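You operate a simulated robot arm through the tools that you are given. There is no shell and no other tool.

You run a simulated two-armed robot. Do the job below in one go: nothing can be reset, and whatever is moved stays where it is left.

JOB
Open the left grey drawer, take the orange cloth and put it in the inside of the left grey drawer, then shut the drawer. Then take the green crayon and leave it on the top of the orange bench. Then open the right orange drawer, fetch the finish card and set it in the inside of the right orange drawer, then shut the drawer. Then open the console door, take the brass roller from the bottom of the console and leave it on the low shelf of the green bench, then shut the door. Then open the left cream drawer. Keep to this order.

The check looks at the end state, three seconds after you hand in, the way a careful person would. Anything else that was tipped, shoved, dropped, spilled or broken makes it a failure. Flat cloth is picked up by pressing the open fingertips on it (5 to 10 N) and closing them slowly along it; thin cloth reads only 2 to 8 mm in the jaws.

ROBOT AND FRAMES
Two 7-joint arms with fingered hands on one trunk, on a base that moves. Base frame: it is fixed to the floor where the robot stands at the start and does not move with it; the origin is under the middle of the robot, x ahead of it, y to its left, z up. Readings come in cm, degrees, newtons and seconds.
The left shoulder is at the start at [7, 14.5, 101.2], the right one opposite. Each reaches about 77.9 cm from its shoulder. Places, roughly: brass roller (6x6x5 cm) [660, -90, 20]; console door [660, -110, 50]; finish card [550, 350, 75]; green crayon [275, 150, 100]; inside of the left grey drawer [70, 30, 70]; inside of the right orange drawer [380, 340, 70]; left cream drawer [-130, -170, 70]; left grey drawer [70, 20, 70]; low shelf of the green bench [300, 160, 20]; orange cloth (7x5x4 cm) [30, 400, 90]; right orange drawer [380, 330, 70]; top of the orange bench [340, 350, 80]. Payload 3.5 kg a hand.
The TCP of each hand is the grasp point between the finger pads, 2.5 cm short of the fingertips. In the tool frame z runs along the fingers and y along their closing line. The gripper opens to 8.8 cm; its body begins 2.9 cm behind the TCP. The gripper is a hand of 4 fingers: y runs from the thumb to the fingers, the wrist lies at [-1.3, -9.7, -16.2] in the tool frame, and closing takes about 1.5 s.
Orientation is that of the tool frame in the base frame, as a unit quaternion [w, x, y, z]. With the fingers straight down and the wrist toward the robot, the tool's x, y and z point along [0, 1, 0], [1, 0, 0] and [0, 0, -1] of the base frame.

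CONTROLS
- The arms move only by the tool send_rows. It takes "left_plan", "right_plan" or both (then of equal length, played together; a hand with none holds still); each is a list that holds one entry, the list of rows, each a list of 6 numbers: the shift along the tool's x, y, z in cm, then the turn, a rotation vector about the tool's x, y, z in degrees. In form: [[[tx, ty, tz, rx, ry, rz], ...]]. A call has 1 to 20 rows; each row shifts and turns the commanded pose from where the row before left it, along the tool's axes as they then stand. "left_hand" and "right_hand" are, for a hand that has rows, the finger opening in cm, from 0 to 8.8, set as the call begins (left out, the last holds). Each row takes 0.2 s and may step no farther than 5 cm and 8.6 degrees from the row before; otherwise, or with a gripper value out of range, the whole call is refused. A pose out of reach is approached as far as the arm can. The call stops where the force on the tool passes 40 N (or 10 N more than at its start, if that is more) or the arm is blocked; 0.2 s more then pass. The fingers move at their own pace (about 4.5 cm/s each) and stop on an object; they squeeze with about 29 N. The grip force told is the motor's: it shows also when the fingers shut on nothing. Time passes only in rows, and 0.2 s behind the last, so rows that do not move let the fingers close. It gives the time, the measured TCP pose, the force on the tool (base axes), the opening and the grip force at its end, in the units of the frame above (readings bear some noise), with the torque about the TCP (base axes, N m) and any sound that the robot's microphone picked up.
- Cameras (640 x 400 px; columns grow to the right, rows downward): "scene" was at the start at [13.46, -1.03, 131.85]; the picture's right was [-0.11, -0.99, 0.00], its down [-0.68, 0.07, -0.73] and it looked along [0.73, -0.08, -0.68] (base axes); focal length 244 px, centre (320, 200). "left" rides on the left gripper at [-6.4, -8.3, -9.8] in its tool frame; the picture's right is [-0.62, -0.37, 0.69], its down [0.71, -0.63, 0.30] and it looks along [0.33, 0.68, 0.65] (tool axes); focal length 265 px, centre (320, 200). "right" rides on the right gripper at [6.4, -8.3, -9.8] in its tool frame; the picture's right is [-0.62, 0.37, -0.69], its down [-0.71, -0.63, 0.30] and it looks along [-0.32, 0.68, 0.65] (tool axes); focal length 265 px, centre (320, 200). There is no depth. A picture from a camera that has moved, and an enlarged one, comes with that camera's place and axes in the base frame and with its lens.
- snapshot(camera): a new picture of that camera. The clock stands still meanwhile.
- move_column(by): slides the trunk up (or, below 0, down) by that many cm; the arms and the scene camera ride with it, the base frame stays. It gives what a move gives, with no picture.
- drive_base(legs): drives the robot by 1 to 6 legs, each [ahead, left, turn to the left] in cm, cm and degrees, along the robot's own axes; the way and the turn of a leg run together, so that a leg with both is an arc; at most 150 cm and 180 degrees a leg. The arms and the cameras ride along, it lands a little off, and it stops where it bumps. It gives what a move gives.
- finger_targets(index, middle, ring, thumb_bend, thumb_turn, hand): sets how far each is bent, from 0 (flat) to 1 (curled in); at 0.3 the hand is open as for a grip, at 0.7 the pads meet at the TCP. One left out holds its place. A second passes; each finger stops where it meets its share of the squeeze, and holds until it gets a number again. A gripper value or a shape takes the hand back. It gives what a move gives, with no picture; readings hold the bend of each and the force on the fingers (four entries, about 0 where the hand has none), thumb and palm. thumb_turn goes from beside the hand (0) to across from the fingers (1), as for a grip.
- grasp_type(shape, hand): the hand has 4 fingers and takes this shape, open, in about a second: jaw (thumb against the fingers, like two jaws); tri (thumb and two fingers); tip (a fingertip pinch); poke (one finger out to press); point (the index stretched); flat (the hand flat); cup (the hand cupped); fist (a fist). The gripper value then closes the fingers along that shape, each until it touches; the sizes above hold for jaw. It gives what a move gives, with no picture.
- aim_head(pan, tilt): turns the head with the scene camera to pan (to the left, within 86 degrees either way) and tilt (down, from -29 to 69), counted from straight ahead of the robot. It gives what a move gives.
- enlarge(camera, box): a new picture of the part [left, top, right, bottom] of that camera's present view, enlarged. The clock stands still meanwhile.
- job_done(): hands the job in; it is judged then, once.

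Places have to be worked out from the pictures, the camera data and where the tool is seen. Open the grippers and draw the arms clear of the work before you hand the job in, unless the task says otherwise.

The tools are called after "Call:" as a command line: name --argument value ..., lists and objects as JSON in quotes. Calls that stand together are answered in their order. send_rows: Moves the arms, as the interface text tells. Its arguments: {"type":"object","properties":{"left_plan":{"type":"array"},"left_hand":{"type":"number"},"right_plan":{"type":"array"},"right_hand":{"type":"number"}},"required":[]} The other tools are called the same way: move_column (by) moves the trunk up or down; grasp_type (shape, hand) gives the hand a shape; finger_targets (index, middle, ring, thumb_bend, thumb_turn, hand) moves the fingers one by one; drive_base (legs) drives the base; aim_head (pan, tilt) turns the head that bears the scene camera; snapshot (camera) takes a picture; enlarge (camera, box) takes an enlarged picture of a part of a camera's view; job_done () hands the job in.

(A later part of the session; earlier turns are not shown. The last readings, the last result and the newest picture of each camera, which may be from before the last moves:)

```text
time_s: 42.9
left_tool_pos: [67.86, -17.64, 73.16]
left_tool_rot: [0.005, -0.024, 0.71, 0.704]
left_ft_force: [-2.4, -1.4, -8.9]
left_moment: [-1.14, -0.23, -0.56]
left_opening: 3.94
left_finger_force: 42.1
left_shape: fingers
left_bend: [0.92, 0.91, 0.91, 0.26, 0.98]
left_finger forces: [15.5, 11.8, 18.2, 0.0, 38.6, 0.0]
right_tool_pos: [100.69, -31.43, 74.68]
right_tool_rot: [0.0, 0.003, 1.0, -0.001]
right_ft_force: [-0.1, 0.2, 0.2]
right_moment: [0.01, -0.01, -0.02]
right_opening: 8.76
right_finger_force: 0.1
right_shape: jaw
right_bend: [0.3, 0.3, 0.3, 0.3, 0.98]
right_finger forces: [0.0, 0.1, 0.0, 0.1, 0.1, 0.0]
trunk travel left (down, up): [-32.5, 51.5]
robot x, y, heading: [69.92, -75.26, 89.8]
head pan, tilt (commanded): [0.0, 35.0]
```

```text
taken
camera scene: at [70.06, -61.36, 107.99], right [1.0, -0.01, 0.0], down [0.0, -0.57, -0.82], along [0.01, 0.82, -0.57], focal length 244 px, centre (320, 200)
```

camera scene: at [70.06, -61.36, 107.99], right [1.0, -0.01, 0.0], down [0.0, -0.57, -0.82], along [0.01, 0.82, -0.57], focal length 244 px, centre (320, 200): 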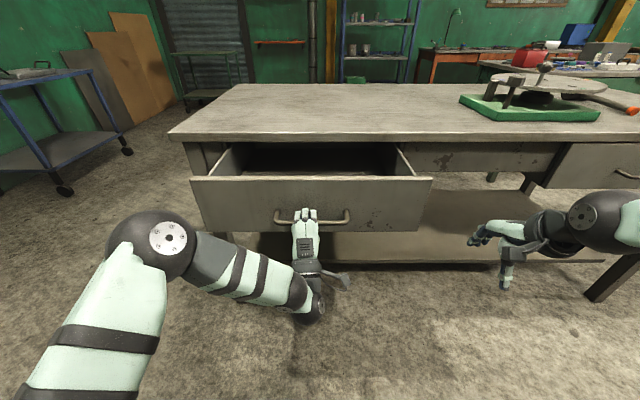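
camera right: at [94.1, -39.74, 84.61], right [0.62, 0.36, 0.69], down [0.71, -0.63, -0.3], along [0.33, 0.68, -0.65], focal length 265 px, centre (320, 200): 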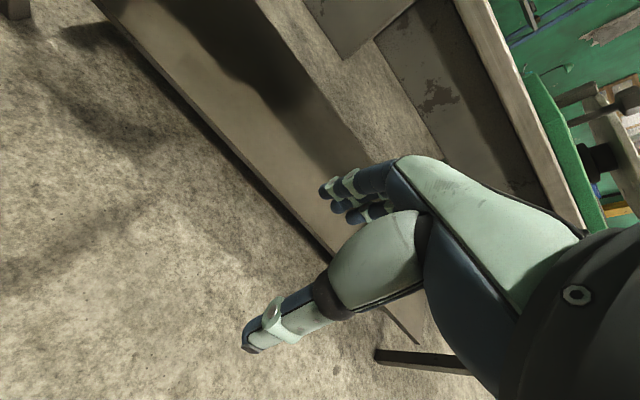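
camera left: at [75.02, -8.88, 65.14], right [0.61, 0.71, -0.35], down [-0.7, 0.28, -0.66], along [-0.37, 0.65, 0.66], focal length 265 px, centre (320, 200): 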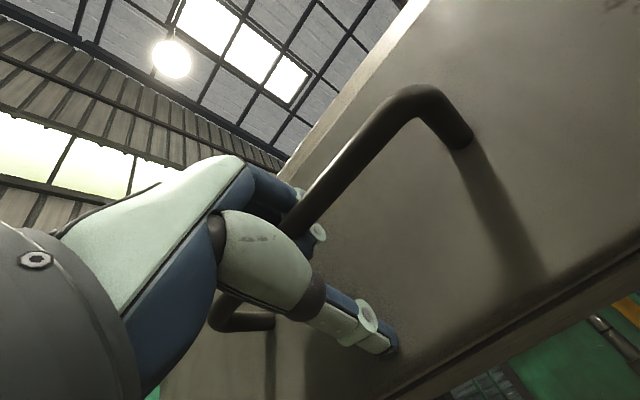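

The drawer is about 19 cm open and sliding smoothly. I pull 5 cm more, then release the fingers.

Call:
send_rows --left_plan '[[[0.07, 0, -1.7, 0, 0, 0], [0.07, 0, -1.7, 0, 0, 0], [0.07, 0, -1.7, 0, 0, 0]]]'

Call:
finger_targets --hand "left" --index 0.2 --middle 0.2 --ring 0.2

Call:
snapshot --camera "left"

Call:
snapshot --camera "scene"

```text
time_s: 43.7
left_tool_pos: [67.82, -18.14, 73.28]
left_tool_rot: [0.003, -0.024, 0.712, 0.702]
left_ft_force: [7.0, 0.4, -24.8]
left_moment: [-0.83, -0.45, -0.34]
left_opening: 3.99
left_finger_force: 47.4
left_shape: fingers
left_bend: [0.92, 0.91, 0.91, 0.25, 0.98]
left_finger forces: [19.3, 15.2, 21.2, 0.0, 39.2, 0.0]
left hand out of reach, approached as far as the arm can: row 1, 2, 3
right_tool_pos: [100.83, -31.29, 74.66]
right_tool_rot: [-0.001, 0.004, 1.0, -0.002]
right_ft_force: [0.3, 0.4, 0.8]
right_moment: [-0.02, -0.02, 0.04]
right_opening: 8.78
right_finger_force: 0.1
right_shape: jaw
right_bend: [0.3, 0.3, 0.3, 0.3, 0.98]
right_finger forces: [0.0, 0.0, 0.0, 0.0, 0.0, 0.0]
trunk travel left (down, up): [-32.5, 51.5]
robot x, y, heading: [69.93, -74.98, 89.6]
head pan, tilt (commanded): [0.0, 35.0]
```

```text
time_s: 44.7
left_tool_pos: [67.64, -18.31, 73.85]
left_tool_rot: [0.005, -0.025, 0.708, 0.705]
left_ft_force: [0.3, -0.2, -0.4]
left_moment: [0.02, -0.01, 0.01]
left_opening: 9.73
left_finger_force: 0.2
left_shape: fingers
left_bend: [0.2, 0.2, 0.2, 0.3, 0.97]
left_finger forces: [0.0, 0.0, 0.1, 0.1, 0.0, 0.0]
right_tool_pos: [100.63, -31.51, 74.69]
right_tool_rot: [0.0, 0.003, 1.0, 0.0]
right_ft_force: [0.4, -0.2, -0.7]
right_moment: [0.01, -0.05, -0.01]
right_opening: 8.76
right_finger_force: 0.1
right_shape: jaw
right_bend: [0.3, 0.3, 0.3, 0.3, 0.98]
right_finger forces: [0.0, 0.0, 0.1, 0.0, 0.1, 0.1]
trunk travel left (down, up): [-32.5, 51.5]
robot x, y, heading: [70.26, -74.95, 89.5]
head pan, tilt (commanded): [0.0, 35.0]
```

```text
taken
camera left: at [74.71, -27.89, 65.76], right [0.61, 0.71, -0.35], down [-0.7, 0.28, -0.66], along [-0.37, 0.65, 0.67], focal length 265 px, centre (320, 200)
```

left: 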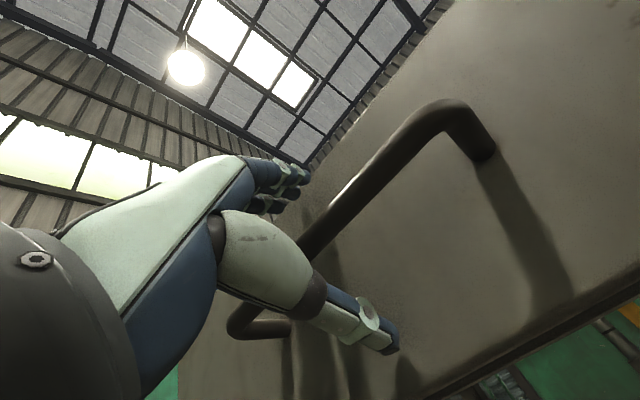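

```text
taken
camera scene: at [70.09, -61.51, 108.02], right [1.0, -0.01, 0.0], down [0.0, -0.57, -0.82], along [0.01, 0.82, -0.57], focal length 244 px, centre (320, 200)
```

scene: 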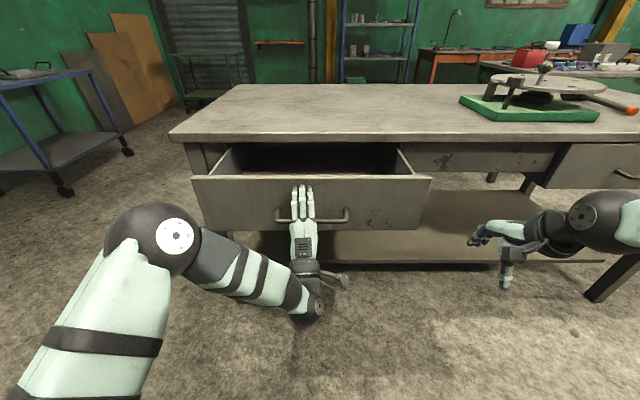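

The arm is at its inner limit with the drawer ~18 cm open. I re-hook the bar and back the base up 7 cm to open it further.

Call:
finger_targets --hand "left" --index 1.0 --middle 1.0 --ring 1.0

Call:
drive_base --legs '[[-7, 0, 0]]'

Call:
snapshot --camera "scene"

```text
time_s: 45.7
left_tool_pos: [67.6, -18.27, 73.82]
left_tool_rot: [0.007, -0.026, 0.709, 0.705]
left_ft_force: [-1.2, 1.8, 1.3]
left_moment: [-1.05, -0.13, -0.46]
left_opening: 3.51
left_finger_force: 33.9
left_shape: fingers
left_bend: [0.89, 0.88, 0.87, 0.27, 0.98]
left_finger forces: [11.4, 11.3, 11.4, 0.0, 33.5, 0.0]
right_tool_pos: [100.7, -31.47, 74.81]
right_tool_rot: [0.0, 0.003, 1.0, -0.001]
right_ft_force: [-0.6, 0.4, -0.1]
right_moment: [-0.02, -0.03, -0.01]
right_opening: 8.75
right_finger_force: 0.0
right_shape: jaw
right_bend: [0.3, 0.3, 0.3, 0.3, 0.98]
right_finger forces: [0.0, 0.0, 0.0, 0.1, 0.1, 0.0]
trunk travel left (down, up): [-32.5, 51.5]
robot x, y, heading: [69.74, -75.48, 89.5]
head pan, tilt (commanded): [0.0, 35.0]
```

```text
time_s: 46.7
left_tool_pos: [67.57, -25.4, 73.63]
left_tool_rot: [0.004, -0.026, 0.709, 0.704]
left_ft_force: [5.0, 1.6, -4.2]
left_moment: [-0.84, -0.26, -0.38]
left_opening: 3.56
left_finger_force: 33.7
left_shape: fingers
left_bend: [0.9, 0.88, 0.87, 0.27, 0.98]
left_finger forces: [11.3, 11.0, 13.1, 0.0, 31.5, 0.1]
right_tool_pos: [100.6, -38.47, 74.68]
right_tool_rot: [-0.001, 0.002, 1.0, -0.001]
right_ft_force: [0.9, -0.1, 0.3]
right_moment: [-0.01, 0.0, 0.01]
right_opening: 8.77
right_finger_force: 0.0
right_shape: jaw
right_bend: [0.3, 0.3, 0.3, 0.3, 0.98]
right_finger forces: [0.1, 0.1, 0.0, 0.0, 0.0, 0.1]
trunk travel left (down, up): [-32.5, 51.5]
robot x, y, heading: [70.08, -82.6, 89.7]
head pan, tilt (commanded): [0.0, 35.0]
```

```text
taken
camera scene: at [70.09, -68.56, 108.01], right [1.0, 0.0, 0.0], down [0.0, -0.57, -0.82], along [0.0, 0.82, -0.57], focal length 244 px, centre (320, 200)
```

scene: 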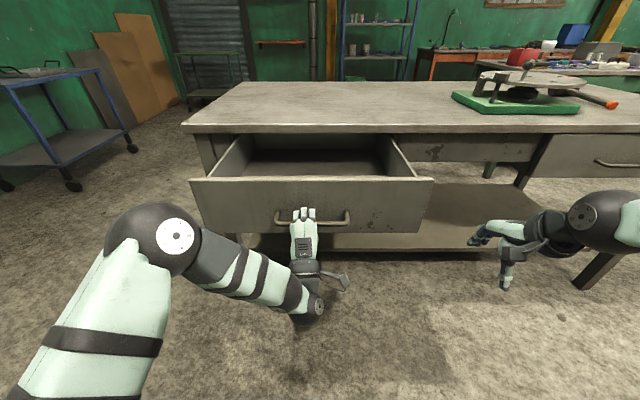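

The drawer is now about 25 cm open. I release the bar and back the base away from it.

Call:
finger_targets --hand "left" --index 0.2 --middle 0.2 --ring 0.2

Call:
drive_base --legs '[[-25, 0, 0]]'

Call:
snapshot --camera "scene"

```text
time_s: 47.7
left_tool_pos: [67.51, -25.51, 73.68]
left_tool_rot: [0.005, -0.025, 0.709, 0.705]
left_ft_force: [0.8, -1.1, -0.4]
left_moment: [-0.02, 0.02, 0.03]
left_opening: 9.7
left_finger_force: 0.0
left_shape: fingers
left_bend: [0.2, 0.2, 0.2, 0.3, 0.98]
left_finger forces: [0.1, 0.0, 0.1, 0.0, 0.0, 0.1]
right_tool_pos: [100.62, -38.49, 74.68]
right_tool_rot: [-0.001, 0.002, 1.0, 0.0]
right_ft_force: [-0.9, 0.4, 0.3]
right_moment: [0.01, 0.02, -0.04]
right_opening: 8.77
right_finger_force: 0.1
right_shape: jaw
right_bend: [0.3, 0.3, 0.3, 0.3, 0.98]
right_finger forces: [0.0, 0.1, 0.1, 0.0, 0.0, 0.1]
trunk travel left (down, up): [-32.5, 51.5]
robot x, y, heading: [69.97, -82.37, 89.8]
head pan, tilt (commanded): [0.0, 35.0]
```

```text
time_s: 49.5
left_tool_pos: [67.29, -50.61, 73.79]
left_tool_rot: [0.003, -0.027, 0.709, 0.705]
left_ft_force: [0.4, 0.3, -0.4]
left_moment: [-0.01, -0.03, -0.03]
left_opening: 9.7
left_finger_force: 0.0
left_shape: fingers
left_bend: [0.2, 0.2, 0.2, 0.3, 0.98]
left_finger forces: [0.0, 0.0, 0.0, 0.0, 0.0, 0.0]
right_tool_pos: [100.44, -63.74, 74.84]
right_tool_rot: [-0.001, 0.0, 1.0, 0.0]
right_ft_force: [-1.5, 0.2, 0.4]
right_moment: [0.01, 0.01, 0.0]
right_opening: 8.75
right_finger_force: 0.0
right_shape: jaw
right_bend: [0.3, 0.3, 0.3, 0.3, 0.98]
right_finger forces: [0.1, 0.0, 0.0, 0.1, 0.1, 0.1]
trunk travel left (down, up): [-32.5, 51.5]
robot x, y, heading: [70.0, -107.31, 89.8]
head pan, tilt (commanded): [0.0, 35.0]
```

```text
taken
camera scene: at [69.92, -93.91, 108.03], right [1.0, 0.0, 0.0], down [0.0, -0.57, -0.82], along [0.0, 0.82, -0.57], focal length 244 px, centre (320, 200)
```

scene: 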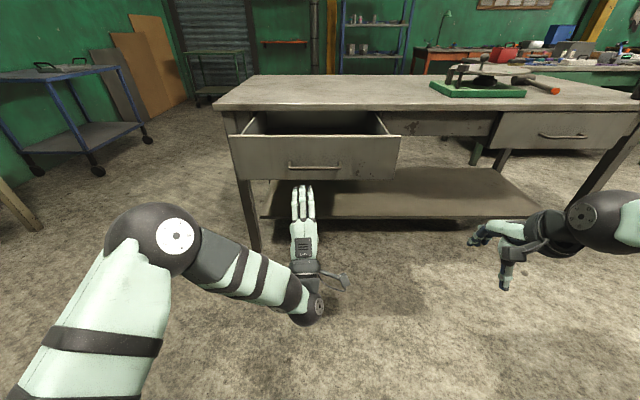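

The drawer stands open. I raise the trunk again and turn the left hand back to fingers-down so it travels safely.

Call:
move_column --by 25

Call:
grasp_type --hand "left" --shape "jaw"

Call:
send_rows --left_plan '[[[0, 0, 0, 8.2, 0, 0], [0, 0, 0, 8.2, 0, 0], [0, 0, 0, 8.2, 0, 0], [0, 0, 0, 8.2, 0, 0], [0, 0, 0, 8.2, 0, 0], [0, 0, 0, 8.2, 0, 0], [0, 0, 0, 8.2, 0, 0], [0, 0, 0, 8.2, 0, 0], [0, 0, 0, 8.2, 0, 0], [0, 0, 0, 8.2, 0, 0], [0, 0, 0, 8, 0, 0]]]'

```text
time_s: 52.1
left_tool_pos: [67.25, -50.58, 98.75]
left_tool_rot: [0.002, -0.027, 0.709, 0.705]
left_ft_force: [-0.6, 0.4, 0.0]
left_moment: [-0.02, -0.01, -0.01]
left_opening: 9.72
left_finger_force: 0.0
left_shape: fingers
left_bend: [0.2, 0.2, 0.2, 0.3, 0.98]
left_finger forces: [0.0, 0.0, 0.0, 0.0, 0.0, 0.1]
right_tool_pos: [100.34, -63.65, 99.67]
right_tool_rot: [0.0, 0.002, 1.0, 0.0]
right_ft_force: [0.1, -0.3, 1.0]
right_moment: [-0.02, -0.05, 0.03]
right_opening: 8.74
right_finger_force: 0.1
right_shape: jaw
right_bend: [0.3, 0.3, 0.3, 0.3, 0.98]
right_finger forces: [0.1, 0.0, 0.0, 0.1, 0.1, 0.0]
trunk travel left (down, up): [-57.5, 26.5]
robot x, y, heading: [69.64, -107.16, 89.9]
head pan, tilt (commanded): [0.0, 35.0]
```

```text
time_s: 53.0
left_tool_pos: [67.28, -50.55, 98.79]
left_tool_rot: [0.002, -0.027, 0.709, 0.705]
left_ft_force: [0.2, 0.0, -0.4]
left_moment: [-0.01, 0.01, 0.02]
left_opening: 8.79
left_finger_force: 0.1
left_shape: jaw
left_bend: [0.3, 0.3, 0.3, 0.3, 0.98]
left_finger forces: [0.0, 0.0, 0.0, 0.1, 0.0, 0.1]
right_tool_pos: [100.37, -63.78, 99.77]
right_tool_rot: [0.0, 0.001, 1.0, -0.001]
right_ft_force: [-0.3, -0.3, -0.2]
right_moment: [-0.03, 0.02, 0.05]
right_opening: 8.76
right_finger_force: 0.0
right_shape: jaw
right_bend: [0.3, 0.3, 0.3, 0.3, 0.98]
right_finger forces: [0.1, 0.0, 0.1, 0.0, 0.1, 0.1]
trunk travel left (down, up): [-57.5, 26.5]
robot x, y, heading: [69.35, -107.6, 89.9]
head pan, tilt (commanded): [0.0, 35.0]
```

```text
time_s: 55.4
left_tool_pos: [67.31, -50.58, 98.79]
left_tool_rot: [0.02, -0.017, 0.997, 0.066]
left_ft_force: [-0.9, -0.1, 0.7]
left_moment: [0.0, -0.02, 0.0]
left_opening: 8.8
left_finger_force: 0.1
left_shape: jaw
left_bend: [0.3, 0.3, 0.3, 0.3, 0.98]
left_finger forces: [0.0, 0.0, 0.0, 0.1, 0.0, 0.0]
left hand out of reach, approached as far as the arm can: row 11
right_tool_pos: [100.37, -63.72, 99.81]
right_tool_rot: [0.0, 0.0, 1.0, -0.001]
right_ft_force: [0.6, -0.1, -0.1]
right_moment: [0.04, 0.01, -0.02]
right_opening: 8.75
right_finger_force: 0.2
right_shape: jaw
right_bend: [0.3, 0.3, 0.3, 0.3, 0.98]
right_finger forces: [0.1, 0.0, 0.0, 0.1, 0.0, 0.0]
trunk travel left (down, up): [-57.5, 26.5]
robot x, y, heading: [70.21, -107.73, 89.8]
head pan, tilt (commanded): [0.0, 35.0]
```

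Everything is clear; I drive round the left end of the bench toward the wall shelf, stopping about 1 m short.

Call:
drive_base --legs '[[0, 120, 0], [150, 0, 0], [150, 0, 0], [0, -84, 0], [95, 0, 0]]'

Call:
aim_head --pan 0 --tilt 20

Call:
snapshot --camera "scene"

```text
time_s: 83.8
left_tool_pos: [31.07, 340.77, 98.9]
left_tool_rot: [0.019, -0.033, 0.997, 0.067]
left_ft_force: [-0.1, -0.4, -0.4]
left_moment: [-0.02, 0.0, 0.0]
left_opening: 8.82
left_finger_force: 0.1
left_shape: jaw
left_bend: [0.3, 0.3, 0.3, 0.3, 0.98]
left_finger forces: [0.1, 0.1, 0.1, 0.0, 0.0, 0.1]
right_tool_pos: [64.5, 328.55, 99.92]
right_tool_rot: [0.0, -0.014, 1.0, 0.0]
right_ft_force: [0.3, 0.4, 0.6]
right_moment: [-0.01, 0.01, -0.03]
right_opening: 8.76
right_finger_force: 0.2
right_shape: jaw
right_bend: [0.3, 0.3, 0.3, 0.3, 0.98]
right_finger forces: [0.1, 0.0, 0.1, 0.1, 0.0, 0.0]
trunk travel left (down, up): [-57.5, 26.5]
robot x, y, heading: [35.11, 284.1, 91.7]
head pan, tilt (commanded): [0.0, 35.0]
```

```text
time_s: 84.6
left_tool_pos: [31.12, 340.64, 98.75]
left_tool_rot: [0.018, -0.033, 0.997, 0.066]
left_ft_force: [0.2, -0.3, -1.5]
left_moment: [0.01, -0.01, 0.0]
left_opening: 8.8
left_finger_force: 0.1
left_shape: jaw
left_bend: [0.3, 0.3, 0.3, 0.3, 0.98]
left_finger forces: [0.0, 0.1, 0.0, 0.0, 0.0, 0.0]
right_tool_pos: [64.43, 328.51, 99.66]
right_tool_rot: [0.001, -0.013, 1.0, -0.001]
right_ft_force: [0.2, 0.0, -1.4]
right_moment: [0.03, 0.0, 0.0]
right_opening: 8.76
right_finger_force: 0.1
right_shape: jaw
right_bend: [0.3, 0.3, 0.3, 0.3, 0.98]
right_finger forces: [0.0, 0.0, 0.0, 0.1, 0.0, 0.0]
trunk travel left (down, up): [-57.5, 26.5]
robot x, y, heading: [34.93, 283.47, 91.6]
head pan, tilt (commanded): [0.0, 20.0]
```

```text
taken
camera scene: at [34.9, 298.03, 135.4], right [1.0, 0.03, 0.0], down [0.01, -0.34, -0.94], along [-0.03, 0.94, -0.34], focal length 244 px, centre (320, 200)
```

scene: 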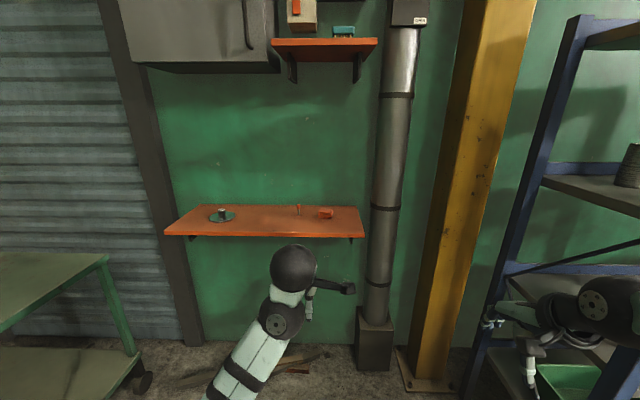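

I'm facing the wall shelf with the cloth slightly right of centre. I zoom in on it.

Call:
enlarge --camera "scene" --box '[150, 180, 390, 330]'

Call:
enlarge --camera "scene" --box '[280, 190, 376, 250]'

```text
2.67 times, centred on (270, 255) of scene
camera zoom: at [34.9, 298.03, 135.4], right [1.0, 0.03, 0.0], down [0.01, -0.34, -0.94], along [-0.03, 0.94, -0.34], focal length 649 px, centre (453, 53)
```

zoom: 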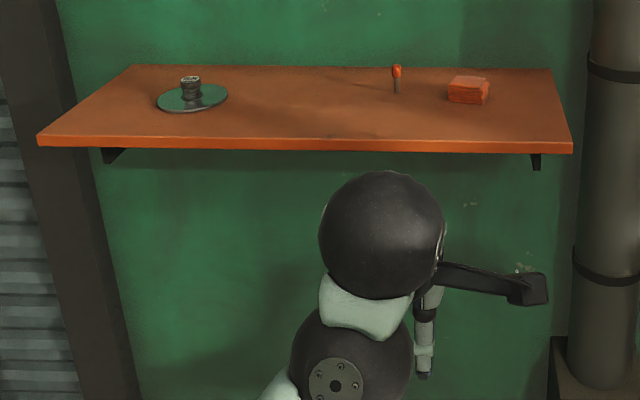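

```text
6.67 times, centred on (328, 220) of scene
camera zoom: at [34.9, 298.03, 135.4], right [1.0, 0.03, 0.0], down [0.01, -0.34, -0.94], along [-0.03, 0.94, -0.34], focal length 1623 px, centre (267, 67)
```

zoom: 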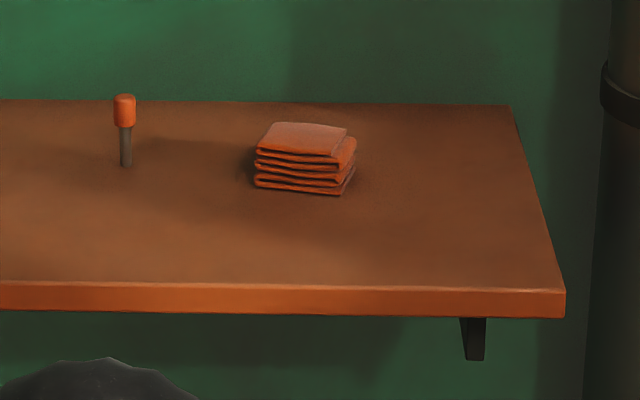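

The cloth is a folded stack near [35, 394, 94] with a small orange-headed tool ~9 cm to its left. I'll use the right hand from above, so I first tuck the left hand out to the left.

Call:
send_rows --left_plan '[[[4, -2, 0, 0, 0, 0], [4, -2, 0, 0, 0, 0], [4, -2, 0, 0, 0, 0], [4, -2, 0, 0, 0, 0], [4, -2, 0, 0, 0, 0], [4, -2, 0, 0, 0, 0], [2, -1, 0, 0, 0, 0]]]'

Call:
drive_base --legs '[[0, 14, -1.6], [48, 0, 0]]'

Call:
snapshot --camera "scene"

Call:
snapshot --camera "right"

```text
time_s: 86.2
left_tool_pos: [16.53, 328.39, 86.32]
left_tool_rot: [0.019, -0.036, 0.997, 0.07]
left_ft_force: [1.2, 1.1, -0.4]
left_moment: [-0.05, -0.02, 0.0]
left_opening: 8.77
left_finger_force: 0.0
left_shape: jaw
left_bend: [0.3, 0.3, 0.3, 0.3, 0.98]
left_finger forces: [0.0, 0.0, 0.0, 0.1, 0.0, 0.0]
left hand out of reach, approached as far as the arm can: row 1, 2, 3, 4, 5, 6, 7
right_tool_pos: [64.52, 328.55, 99.76]
right_tool_rot: [-0.001, -0.013, 1.0, 0.0]
right_ft_force: [0.4, -1.2, 0.9]
right_moment: [-0.02, -0.03, -0.03]
right_opening: 8.78
right_finger_force: 0.0
right_shape: jaw
right_bend: [0.3, 0.3, 0.3, 0.3, 0.98]
right_finger forces: [0.1, 0.0, 0.0, 0.0, 0.1, 0.0]
trunk travel left (down, up): [-57.5, 26.5]
robot x, y, heading: [35.06, 283.82, 91.6]
head pan, tilt (commanded): [0.0, 20.0]
```

```text
time_s: 90.0
left_tool_pos: [3.62, 376.43, 86.32]
left_tool_rot: [0.019, -0.023, 0.997, 0.068]
left_ft_force: [0.2, -5.1, -3.3]
left_moment: [0.0, -0.07, 0.03]
left_opening: 8.79
left_finger_force: 0.0
left_shape: jaw
left_bend: [0.3, 0.33, 0.3, 0.3, 0.98]
left_finger forces: [0.1, 6.5, 0.0, 0.0, 0.0, 0.0]
right_tool_pos: [51.41, 375.4, 99.78]
right_tool_rot: [0.0, -0.002, 1.0, 0.0]
right_ft_force: [0.6, 0.0, 0.4]
right_moment: [0.01, 0.0, -0.03]
right_opening: 8.75
right_finger_force: 0.1
right_shape: jaw
right_bend: [0.3, 0.3, 0.3, 0.3, 0.98]
right_finger forces: [0.1, 0.1, 0.1, 0.0, 0.1, 0.0]
trunk travel left (down, up): [-57.5, 26.5]
robot x, y, heading: [21.29, 331.55, 90.6]
head pan, tilt (commanded): [0.0, 20.0]
```

```text
taken
camera scene: at [21.08, 345.62, 135.41], right [1.0, 0.0, 0.0], down [0.0, -0.34, -0.94], along [0.0, 0.94, -0.34], focal length 244 px, centre (320, 200)
```

scene: 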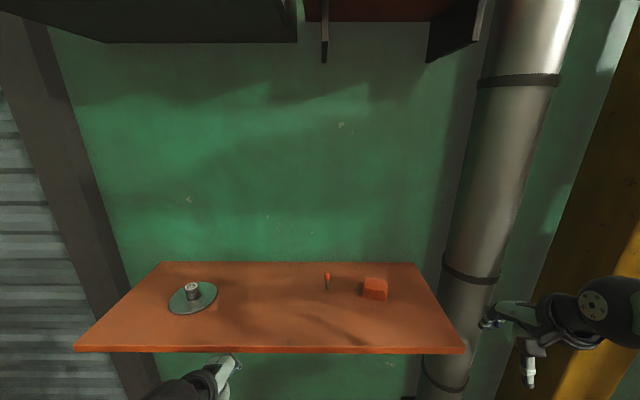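

```text
taken
camera right: at [44.87, 367.13, 109.62], right [0.62, 0.37, 0.69], down [0.72, -0.63, -0.3], along [0.32, 0.69, -0.65], focal length 265 px, centre (320, 200)
```

right: 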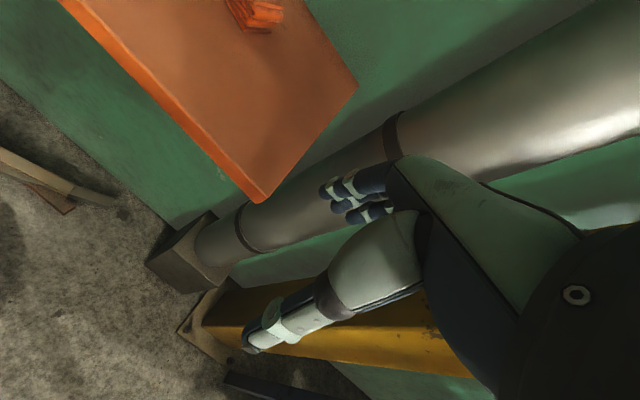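

The left hand dropped lower than asked and its middle finger lightly touched the shelf's front edge (~6 N). I back off 10 cm and re-tuck the left arm before going on.

Call:
drive_base --legs '[[-12, 0, 0]]'

Call:
send_rows --left_plan '[[[-4, 0, 0, 0, 0, 0], [-4, 0, 0, 0, 0, 0], [-4, 0, 0, 0, 0, 0], [-4, 0, 0, 0, 0, 0], [-4, 0, 0, 0, 0, 0], [-4, 0, 0, 0, 0, 0]]]'

Call:
snapshot --camera "scene"

```text
time_s: 91.2
left_tool_pos: [3.71, 364.36, 86.29]
left_tool_rot: [0.018, -0.023, 0.997, 0.068]
left_ft_force: [-0.3, -0.2, -0.9]
left_moment: [-0.03, -0.03, 0.02]
left_opening: 8.78
left_finger_force: 0.0
left_shape: jaw
left_bend: [0.3, 0.3, 0.3, 0.3, 0.98]
left_finger forces: [0.0, 0.0, 0.0, 0.0, 0.1, 0.0]
right_tool_pos: [51.46, 363.3, 99.7]
right_tool_rot: [0.0, -0.001, 1.0, 0.0]
right_ft_force: [-0.1, 0.9, 0.6]
right_moment: [0.0, -0.02, 0.0]
right_opening: 8.74
right_finger_force: 0.1
right_shape: jaw
right_bend: [0.3, 0.3, 0.3, 0.3, 0.98]
right_finger forces: [0.0, 0.0, 0.1, 0.0, 0.0, 0.0]
trunk travel left (down, up): [-57.5, 26.5]
robot x, y, heading: [21.03, 319.18, 90.3]
head pan, tilt (commanded): [0.0, 20.0]
```

```text
time_s: 92.6
left_tool_pos: [22.34, 365.91, 85.53]
left_tool_rot: [0.018, -0.023, 0.997, 0.069]
left_ft_force: [-0.8, 0.8, 0.3]
left_moment: [0.0, -0.01, -0.02]
left_opening: 8.81
left_finger_force: 0.1
left_shape: jaw
left_bend: [0.3, 0.3, 0.3, 0.3, 0.98]
left_finger forces: [0.1, 0.1, 0.0, 0.0, 0.0, 0.0]
left hand out of reach, approached as far as the arm can: row 1, 2, 3, 4
right_tool_pos: [51.59, 363.49, 99.6]
right_tool_rot: [-0.001, -0.001, 1.0, 0.001]
right_ft_force: [-0.7, 0.2, -0.2]
right_moment: [0.0, 0.02, 0.01]
right_opening: 8.77
right_finger_force: 0.1
right_shape: jaw
right_bend: [0.3, 0.3, 0.3, 0.3, 0.98]
right_finger forces: [0.0, 0.0, 0.0, 0.1, 0.0, 0.0]
trunk travel left (down, up): [-57.5, 26.5]
robot x, y, heading: [20.71, 319.4, 90.4]
head pan, tilt (commanded): [0.0, 20.0]
```

```text
taken
camera scene: at [21.31, 333.64, 135.4], right [1.0, 0.0, 0.0], down [0.0, -0.34, -0.94], along [0.0, 0.94, -0.34], focal length 244 px, centre (320, 200)
```

scene: 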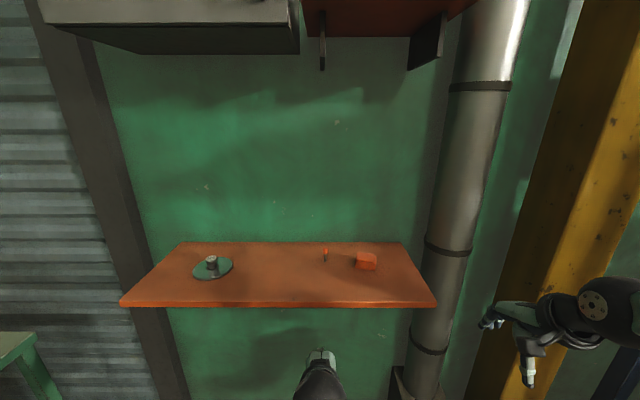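

The left hand is at z≈85 below shelf level; I lift it well above the shelf and pull it back toward the body.

Call:
send_rows --left_plan '[[[0, -1.5, -4, 0, 0, 0], [0, -1.5, -4, 0, 0, 0], [0, -1.5, -4, 0, 0, 0], [0, -1.5, -4, 0, 0, 0], [0, -1.5, -4, 0, 0, 0], [0, -1.5, -4, 0, 0, 0], [0, -1.5, -4, 0, 0, 0], [0, -1.5, -4, 0, 0, 0]]]'

Call:
snapshot --camera "scene"

```text
time_s: 94.4
left_tool_pos: [22.2, 365.84, 85.6]
left_tool_rot: [0.019, -0.023, 0.997, 0.069]
left_ft_force: [0.5, 0.2, -0.6]
left_moment: [-0.02, 0.0, -0.02]
left_opening: 8.79
left_finger_force: 0.1
left_shape: jaw
left_bend: [0.3, 0.3, 0.3, 0.3, 0.98]
left_finger forces: [0.1, 0.0, 0.0, 0.0, 0.0, 0.1]
left hand out of reach, approached as far as the arm can: row 1, 2, 3, 4, 5, 6, 7, 8
right_tool_pos: [51.51, 363.43, 99.72]
right_tool_rot: [0.0, -0.002, 1.0, -0.001]
right_ft_force: [-0.1, -0.3, -0.6]
right_moment: [-0.01, 0.04, 0.04]
right_opening: 8.76
right_finger_force: 0.0
right_shape: jaw
right_bend: [0.3, 0.3, 0.3, 0.3, 0.98]
right_finger forces: [0.0, 0.0, 0.0, 0.0, 0.0, 0.1]
trunk travel left (down, up): [-57.5, 26.5]
robot x, y, heading: [21.0, 319.33, 90.6]
head pan, tilt (commanded): [0.0, 20.0]
```

```text
taken
camera scene: at [21.16, 333.62, 135.41], right [1.0, 0.0, 0.0], down [0.0, -0.34, -0.94], along [0.0, 0.94, -0.34], focal length 244 px, centre (320, 200)
```

scene: 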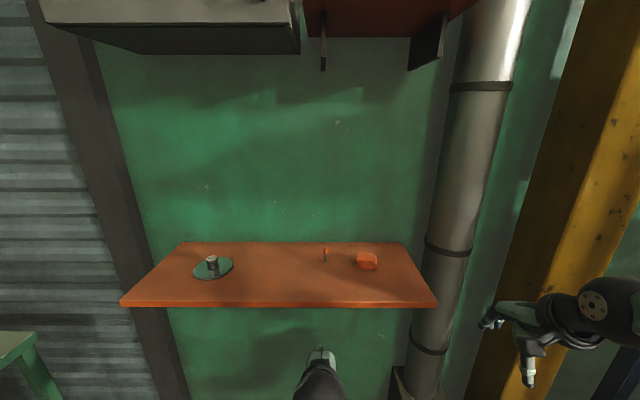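

The left arm sits at a joint limit but is clear of the shelf from here, so I leave it and reach with the right arm instead: up 8, then over to above the cloth.

Call:
send_rows --right_plan '[[[0, 0, -4, 0, 0, 0], [0, 0, -4, 0, 0, 0], [2.5, 4, 0, 0, 0, 0], [2.5, 4, 0, 0, 0, 0], [2.5, 4, 0, 0, 0, 0], [2.5, 4, 0, 0, 0, 0], [2.5, 4, 0, 0, 0, 0], [2.5, 4, 0, 0, 0, 0]]]' --right_hand 8.8

Call:
snapshot --camera "right"

Call:
snapshot --camera "scene"

```text
time_s: 96.2
left_tool_pos: [22.15, 366.06, 85.48]
left_tool_rot: [0.018, -0.023, 0.997, 0.067]
left_ft_force: [-0.2, -0.2, -0.6]
left_moment: [-0.02, 0.01, 0.03]
left_opening: 8.79
left_finger_force: 0.1
left_shape: jaw
left_bend: [0.3, 0.3, 0.3, 0.3, 0.98]
left_finger forces: [0.0, 0.1, 0.0, 0.0, 0.1, 0.0]
right_tool_pos: [36.47, 387.67, 107.58]
right_tool_rot: [-0.001, -0.001, 1.0, -0.002]
right_ft_force: [-0.1, -0.1, 0.6]
right_moment: [0.03, 0.0, 0.02]
right_opening: 8.78
right_finger_force: 0.1
right_shape: jaw
right_bend: [0.3, 0.3, 0.3, 0.3, 0.98]
right_finger forces: [0.0, 0.0, 0.0, 0.0, 0.1, 0.1]
trunk travel left (down, up): [-57.5, 26.5]
robot x, y, heading: [21.51, 319.4, 90.3]
head pan, tilt (commanded): [0.0, 20.0]
```

```text
taken
camera right: at [29.94, 379.42, 117.53], right [0.62, 0.37, 0.69], down [0.71, -0.63, -0.3], along [0.32, 0.68, -0.66], focal length 265 px, centre (320, 200)
```

right: 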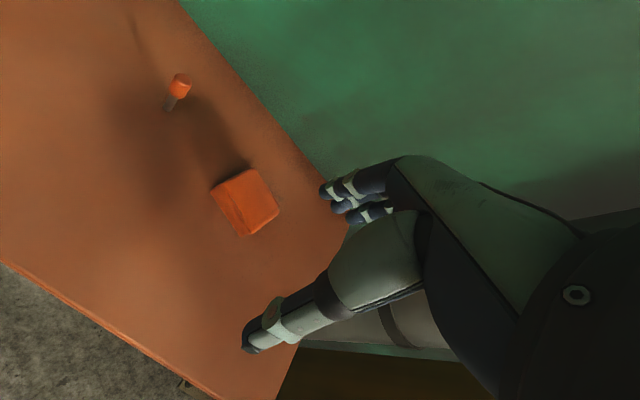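

```text
taken
camera scene: at [21.14, 333.91, 135.37], right [1.0, 0.0, 0.0], down [0.0, -0.34, -0.94], along [0.0, 0.94, -0.34], focal length 244 px, centre (320, 200)
```

scene: 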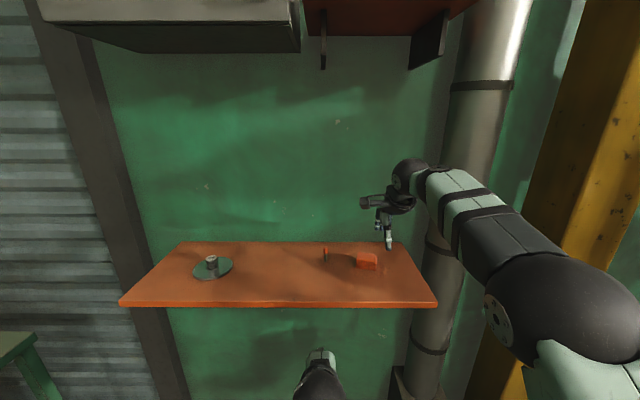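

Two views agree on the cloth centre: about [34.6, 395.5, 93.7], shelf top ≈ 91.7. I move over it and come down halfway, then check.

Call:
send_rows --right_plan '[[[0.9, 4, 0, 0, 0, 0], [0.9, 3.9, 0, 0, 0, 0], [0, 0, 3, 0, 0, 0], [0, 0, 3, 0, 0, 0]]]'

Call:
snapshot --camera "right"

Call:
enlarge --camera "scene" --box '[280, 180, 440, 280]'

```text
time_s: 97.2
left_tool_pos: [22.08, 365.91, 85.69]
left_tool_rot: [0.019, -0.023, 0.997, 0.067]
left_ft_force: [0.2, 0.5, 0.0]
left_moment: [-0.01, -0.01, 0.05]
left_opening: 8.8
left_finger_force: 0.0
left_shape: jaw
left_bend: [0.3, 0.3, 0.3, 0.3, 0.98]
left_finger forces: [0.0, 0.0, 0.1, 0.0, 0.0, 0.0]
right_tool_pos: [35.24, 390.88, 100.72]
right_tool_rot: [0.0, -0.001, 1.0, 0.0]
right_ft_force: [-0.4, -0.4, -0.4]
right_moment: [0.0, -0.03, 0.0]
right_opening: 8.78
right_finger_force: 0.0
right_shape: jaw
right_bend: [0.3, 0.3, 0.3, 0.3, 0.98]
right_finger forces: [0.0, 0.0, 0.0, 0.1, 0.0, 0.1]
right hand out of reach, approached as far as the arm can: row 1, 2
trunk travel left (down, up): [-57.5, 26.5]
robot x, y, heading: [21.47, 319.41, 90.0]
head pan, tilt (commanded): [0.0, 20.0]
```

```text
taken
camera right: at [28.78, 382.58, 110.55], right [0.62, 0.37, 0.69], down [0.72, -0.63, -0.3], along [0.32, 0.68, -0.65], focal length 265 px, centre (320, 200)
```

right: 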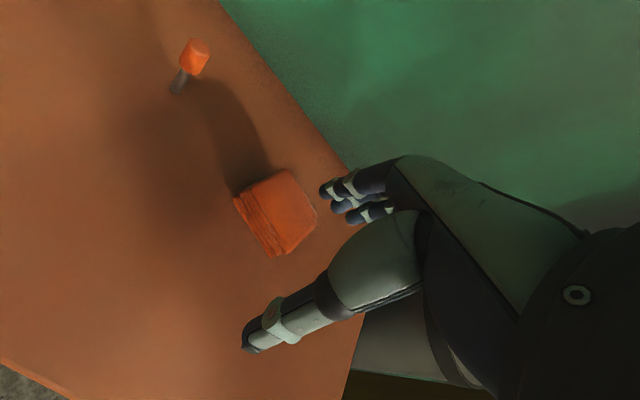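

```text
4.00 times, centred on (360, 230) of scene
camera zoom: at [21.04, 333.66, 135.4], right [1.0, 0.0, 0.0], down [0.0, -0.34, -0.94], along [0.0, 0.94, -0.34], focal length 974 px, centre (160, 80)
```

zoom: 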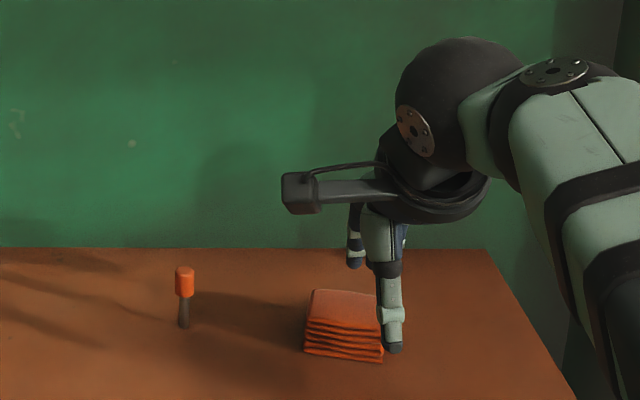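

The right arm is 4.5 cm short in reach, so I pull its command back and edge the base ahead 5 cm (left hand still stays clear of the shelf edge).

Call:
send_rows --right_plan '[[[0, -4.8, 0, 0, 0, 0]]]'

Call:
drive_base --legs '[[5, 0, 0]]'

Call:
snapshot --camera "right"

Call:
enlarge --camera "scene" --box '[280, 180, 440, 280]'

```text
time_s: 97.6
left_tool_pos: [22.06, 365.62, 85.85]
left_tool_rot: [0.02, -0.023, 0.997, 0.07]
left_ft_force: [-0.6, -0.1, -0.5]
left_moment: [0.0, -0.01, -0.05]
left_opening: 8.84
left_finger_force: 0.2
left_shape: jaw
left_bend: [0.3, 0.3, 0.3, 0.3, 0.98]
left_finger forces: [0.0, 0.1, 0.0, 0.0, 0.0, 0.0]
right_tool_pos: [35.07, 385.59, 100.99]
right_tool_rot: [0.001, -0.002, 1.0, 0.003]
right_ft_force: [-0.8, -0.1, 0.6]
right_moment: [-0.01, 0.0, 0.0]
right_opening: 8.79
right_finger_force: 0.2
right_shape: jaw
right_bend: [0.3, 0.3, 0.3, 0.3, 0.98]
right_finger forces: [0.1, 0.0, 0.0, 0.0, 0.0, 0.0]
trunk travel left (down, up): [-57.5, 26.5]
robot x, y, heading: [21.06, 319.56, 90.2]
head pan, tilt (commanded): [0.0, 20.0]
```

```text
time_s: 98.5
left_tool_pos: [22.22, 370.87, 85.65]
left_tool_rot: [0.019, -0.022, 0.997, 0.069]
left_ft_force: [0.5, 0.5, 0.5]
left_moment: [0.0, 0.0, 0.0]
left_opening: 8.81
left_finger_force: 0.1
left_shape: jaw
left_bend: [0.3, 0.3, 0.3, 0.3, 0.98]
left_finger forces: [0.1, 0.0, 0.1, 0.0, 0.0, 0.0]
right_tool_pos: [35.26, 390.88, 100.53]
right_tool_rot: [0.001, -0.001, 1.0, 0.0]
right_ft_force: [0.8, 0.1, -0.8]
right_moment: [-0.01, 0.04, 0.0]
right_opening: 8.76
right_finger_force: 0.1
right_shape: jaw
right_bend: [0.3, 0.3, 0.3, 0.3, 0.98]
right_finger forces: [0.1, 0.0, 0.0, 0.0, 0.0, 0.0]
trunk travel left (down, up): [-57.5, 26.5]
robot x, y, heading: [21.09, 324.36, 90.1]
head pan, tilt (commanded): [0.0, 20.0]
```

```text
taken
camera right: at [28.76, 382.57, 110.43], right [0.62, 0.37, 0.69], down [0.72, -0.63, -0.3], along [0.32, 0.68, -0.65], focal length 265 px, centre (320, 200)
```

right: 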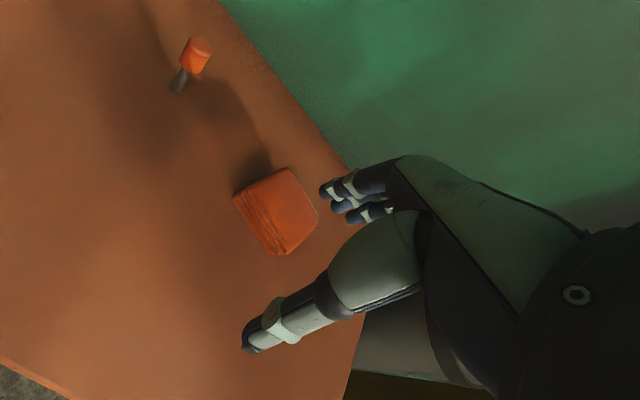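

```text
4.00 times, centred on (360, 230) of scene
camera zoom: at [21.13, 338.63, 135.41], right [1.0, 0.0, 0.0], down [0.0, -0.34, -0.94], along [0.0, 0.94, -0.34], focal length 974 px, centre (160, 80)
```

zoom: 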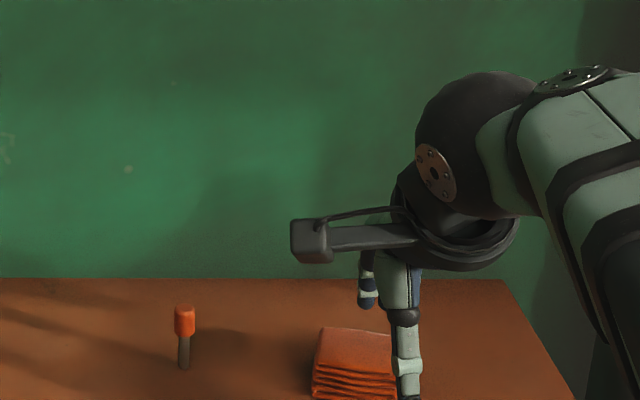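

Both views place the cloth top centre near [34.4, 394.7]. I move the last 4 cm over it and descend with open fingers.

Call:
send_rows --right_plan '[[[0.4, 2, 0, 0, 0, 0], [0.4, 1.9, 0, 0, 0, 0], [0, 0, 1.8, 0, 0, 0], [0, 0, 1.8, 0, 0, 0]]]'

Call:
snapshot --camera "right"

Call:
enlarge --camera "scene" --box '[300, 220, 460, 320]'

```text
time_s: 99.5
left_tool_pos: [22.19, 371.0, 85.6]
left_tool_rot: [0.018, -0.022, 0.997, 0.068]
left_ft_force: [-0.9, -0.8, 0.0]
left_moment: [-0.03, 0.0, 0.01]
left_opening: 8.81
left_finger_force: 0.1
left_shape: jaw
left_bend: [0.3, 0.3, 0.3, 0.3, 0.98]
left_finger forces: [0.0, 0.1, 0.0, 0.0, 0.0, 0.0]
right_tool_pos: [34.36, 394.8, 97.02]
right_tool_rot: [0.0, -0.001, 1.0, 0.0]
right_ft_force: [0.4, -0.1, 0.1]
right_moment: [0.0, 0.0, 0.06]
right_opening: 8.79
right_finger_force: 0.1
right_shape: jaw
right_bend: [0.3, 0.3, 0.3, 0.3, 0.98]
right_finger forces: [0.0, 0.0, 0.0, 0.0, 0.0, 0.0]
trunk travel left (down, up): [-57.5, 26.5]
robot x, y, heading: [20.7, 324.42, 90.2]
head pan, tilt (commanded): [0.0, 20.0]
```

```text
taken
camera right: at [27.9, 386.55, 106.82], right [0.62, 0.37, 0.69], down [0.72, -0.63, -0.3], along [0.32, 0.68, -0.65], focal length 265 px, centre (320, 200)
```

right: 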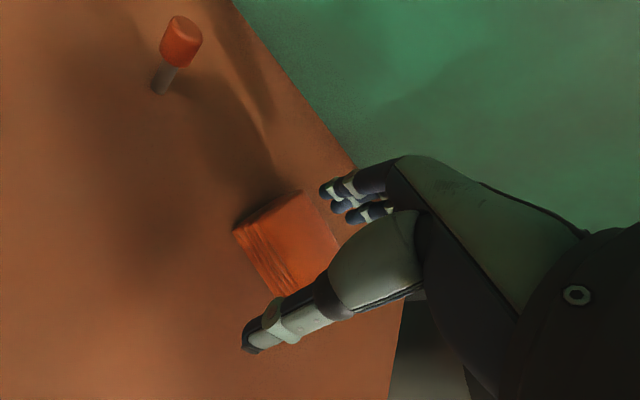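

```text
4.00 times, centred on (380, 270) of scene
camera zoom: at [21.15, 338.71, 135.4], right [1.0, 0.0, 0.0], down [0.0, -0.34, -0.94], along [0.0, 0.94, -0.34], focal length 974 px, centre (80, -80)
```

zoom: 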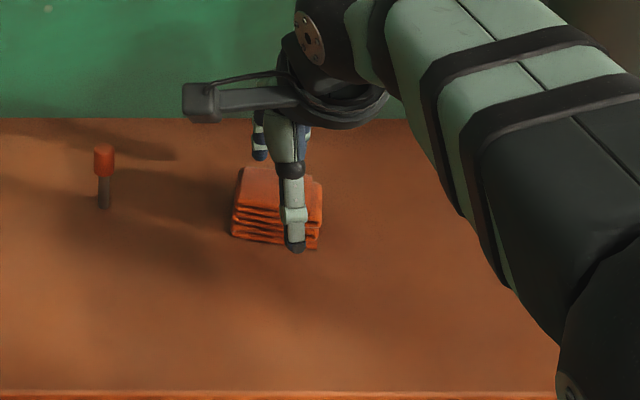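

The fingers straddle the stack well. I descend 2 cm more, then close slowly on it.

Call:
send_rows --right_plan '[[[0.3, 0, 1.0, 0, 0, 0], [0, 0, 0.9, 0, 0, 0]]]'

Call:
send_rows --right_plan '[[[0, 0, 0, 0, 0, 0], [0, 0, 0, 0, 0, 0], [0, 0, 0, 0, 0, 0], [0, 0, 0, 0, 0, 0], [0, 0, 0, 0, 0, 0], [0, 0, 0, 0, 0, 0], [0, 0, 0, 0, 0, 0], [0, 0, 0, 0, 0, 0]]]' --right_hand 2.0

Call:
snapshot --camera "right"

Call:
enlarge --camera "scene" --box '[300, 220, 460, 320]'

```text
time_s: 100.1
left_tool_pos: [22.31, 370.93, 85.67]
left_tool_rot: [0.019, -0.022, 0.997, 0.068]
left_ft_force: [0.4, -0.8, -0.4]
left_moment: [0.03, 0.01, 0.01]
left_opening: 8.77
left_finger_force: 0.1
left_shape: jaw
left_bend: [0.3, 0.3, 0.3, 0.3, 0.98]
left_finger forces: [0.1, 0.0, 0.1, 0.1, 0.0, 0.0]
right_tool_pos: [34.3, 394.75, 95.07]
right_tool_rot: [0.001, -0.001, 1.0, 0.0]
right_ft_force: [-0.3, -0.1, 1.3]
right_moment: [-0.02, -0.02, 0.01]
right_opening: 8.79
right_finger_force: 0.0
right_shape: jaw
right_bend: [0.3, 0.3, 0.3, 0.3, 0.98]
right_finger forces: [0.1, 0.1, 0.0, 0.0, 0.0, 0.0]
trunk travel left (down, up): [-57.5, 26.5]
robot x, y, heading: [20.87, 324.5, 90.1]
head pan, tilt (commanded): [0.0, 20.0]
```

```text
time_s: 101.9
left_tool_pos: [22.35, 370.88, 85.59]
left_tool_rot: [0.018, -0.022, 0.997, 0.068]
left_ft_force: [-0.3, 0.2, -0.2]
left_moment: [-0.01, -0.03, -0.05]
left_opening: 8.82
left_finger_force: 0.2
left_shape: jaw
left_bend: [0.3, 0.3, 0.3, 0.3, 0.98]
left_finger forces: [0.0, 0.0, 0.0, 0.0, 0.0, 0.0]
right_tool_pos: [34.19, 394.84, 95.09]
right_tool_rot: [-0.001, -0.001, 1.0, 0.0]
right_ft_force: [0.5, 0.8, 0.0]
right_moment: [-0.02, 0.0, -0.01]
right_opening: 4.03
right_finger_force: 29.2
right_shape: jaw
right_bend: [0.74, 0.48, 0.48, 0.71, 1.0]
right_finger forces: [14.5, 8.4, 3.6, 0.0, 26.4, 0.1]
trunk travel left (down, up): [-57.5, 26.5]
robot x, y, heading: [20.79, 324.38, 90.0]
head pan, tilt (commanded): [0.0, 20.0]
```

```text
taken
camera right: at [27.64, 386.53, 104.94], right [0.62, 0.37, 0.69], down [0.72, -0.63, -0.3], along [0.32, 0.68, -0.65], focal length 265 px, centre (320, 200)
```

right: 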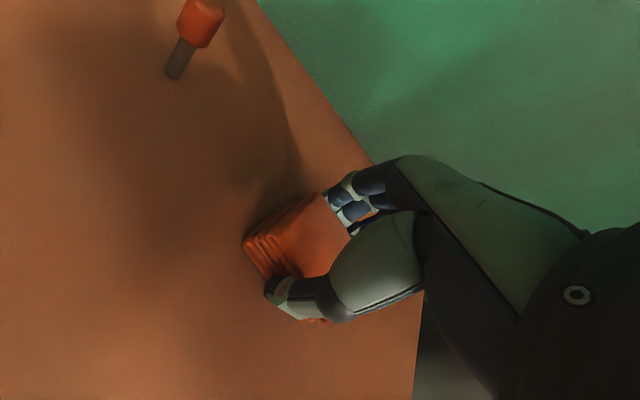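

```text
4.00 times, centred on (380, 270) of scene
camera zoom: at [21.15, 338.64, 135.4], right [1.0, 0.0, 0.0], down [0.0, -0.34, -0.94], along [0.0, 0.94, -0.34], focal length 974 px, centre (80, -80)
```

zoom: 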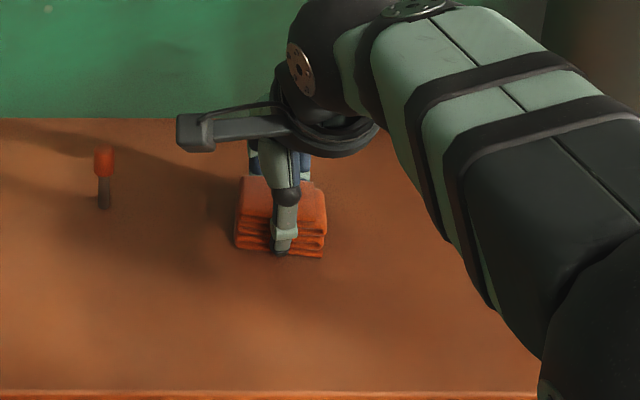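

The cloth stack is held (29 N, 4 cm). I lift it straight up.

Call:
send_rows --right_plan '[[[0, 0, -1, 0, 0, 0], [0, 0, -2, 0, 0, 0], [0, 0, -3, 0, 0, 0], [0, 0, -3, 0, 0, 0], [0, 0, -3, 0, 0, 0]]]'

Call:
snapshot --camera "right"

Call:
snapshot --camera "scene"

```text
time_s: 103.1
left_tool_pos: [22.37, 370.98, 85.56]
left_tool_rot: [0.018, -0.022, 0.997, 0.068]
left_ft_force: [0.1, 0.6, 0.2]
left_moment: [-0.02, 0.0, -0.02]
left_opening: 8.83
left_finger_force: 0.0
left_shape: jaw
left_bend: [0.3, 0.3, 0.3, 0.3, 0.98]
left_finger forces: [0.0, 0.0, 0.0, 0.0, 0.0, 0.0]
right_tool_pos: [34.12, 394.81, 106.97]
right_tool_rot: [0.0, -0.002, 1.0, 0.001]
right_ft_force: [-0.9, 0.0, -0.2]
right_moment: [0.02, -0.03, 0.07]
right_opening: 4.03
right_finger_force: 28.9
right_shape: jaw
right_bend: [0.74, 0.48, 0.48, 0.71, 1.0]
right_finger forces: [14.4, 8.3, 3.5, 0.0, 26.4, 0.1]
trunk travel left (down, up): [-57.5, 26.5]
robot x, y, heading: [21.08, 324.3, 90.3]
head pan, tilt (commanded): [0.0, 20.0]
```

```text
taken
camera right: at [27.52, 386.53, 116.84], right [0.62, 0.37, 0.69], down [0.72, -0.63, -0.3], along [0.32, 0.68, -0.65], focal length 265 px, centre (320, 200)
```

right: 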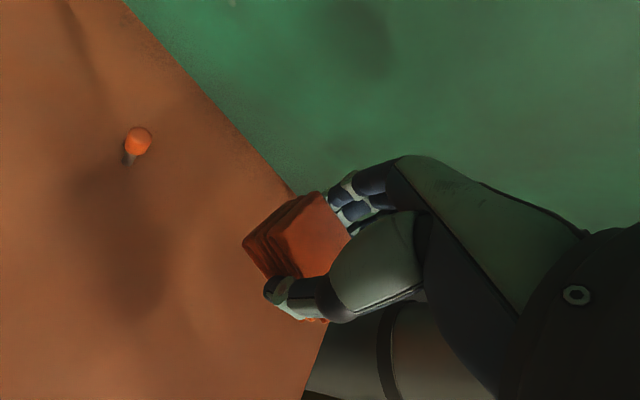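

```text
taken
camera scene: at [21.17, 338.64, 135.4], right [1.0, 0.0, 0.0], down [0.0, -0.34, -0.94], along [0.0, 0.94, -0.34], focal length 244 px, centre (320, 200)
```

scene: 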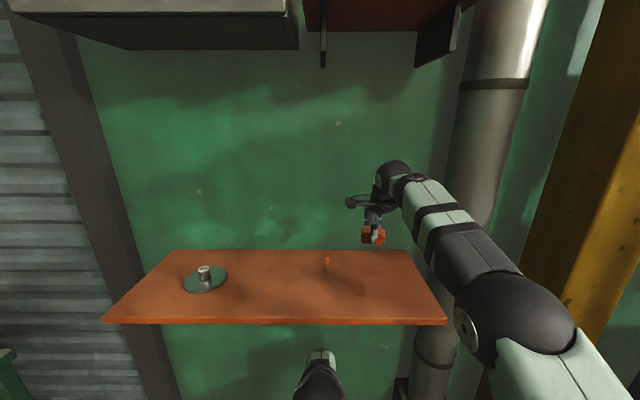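

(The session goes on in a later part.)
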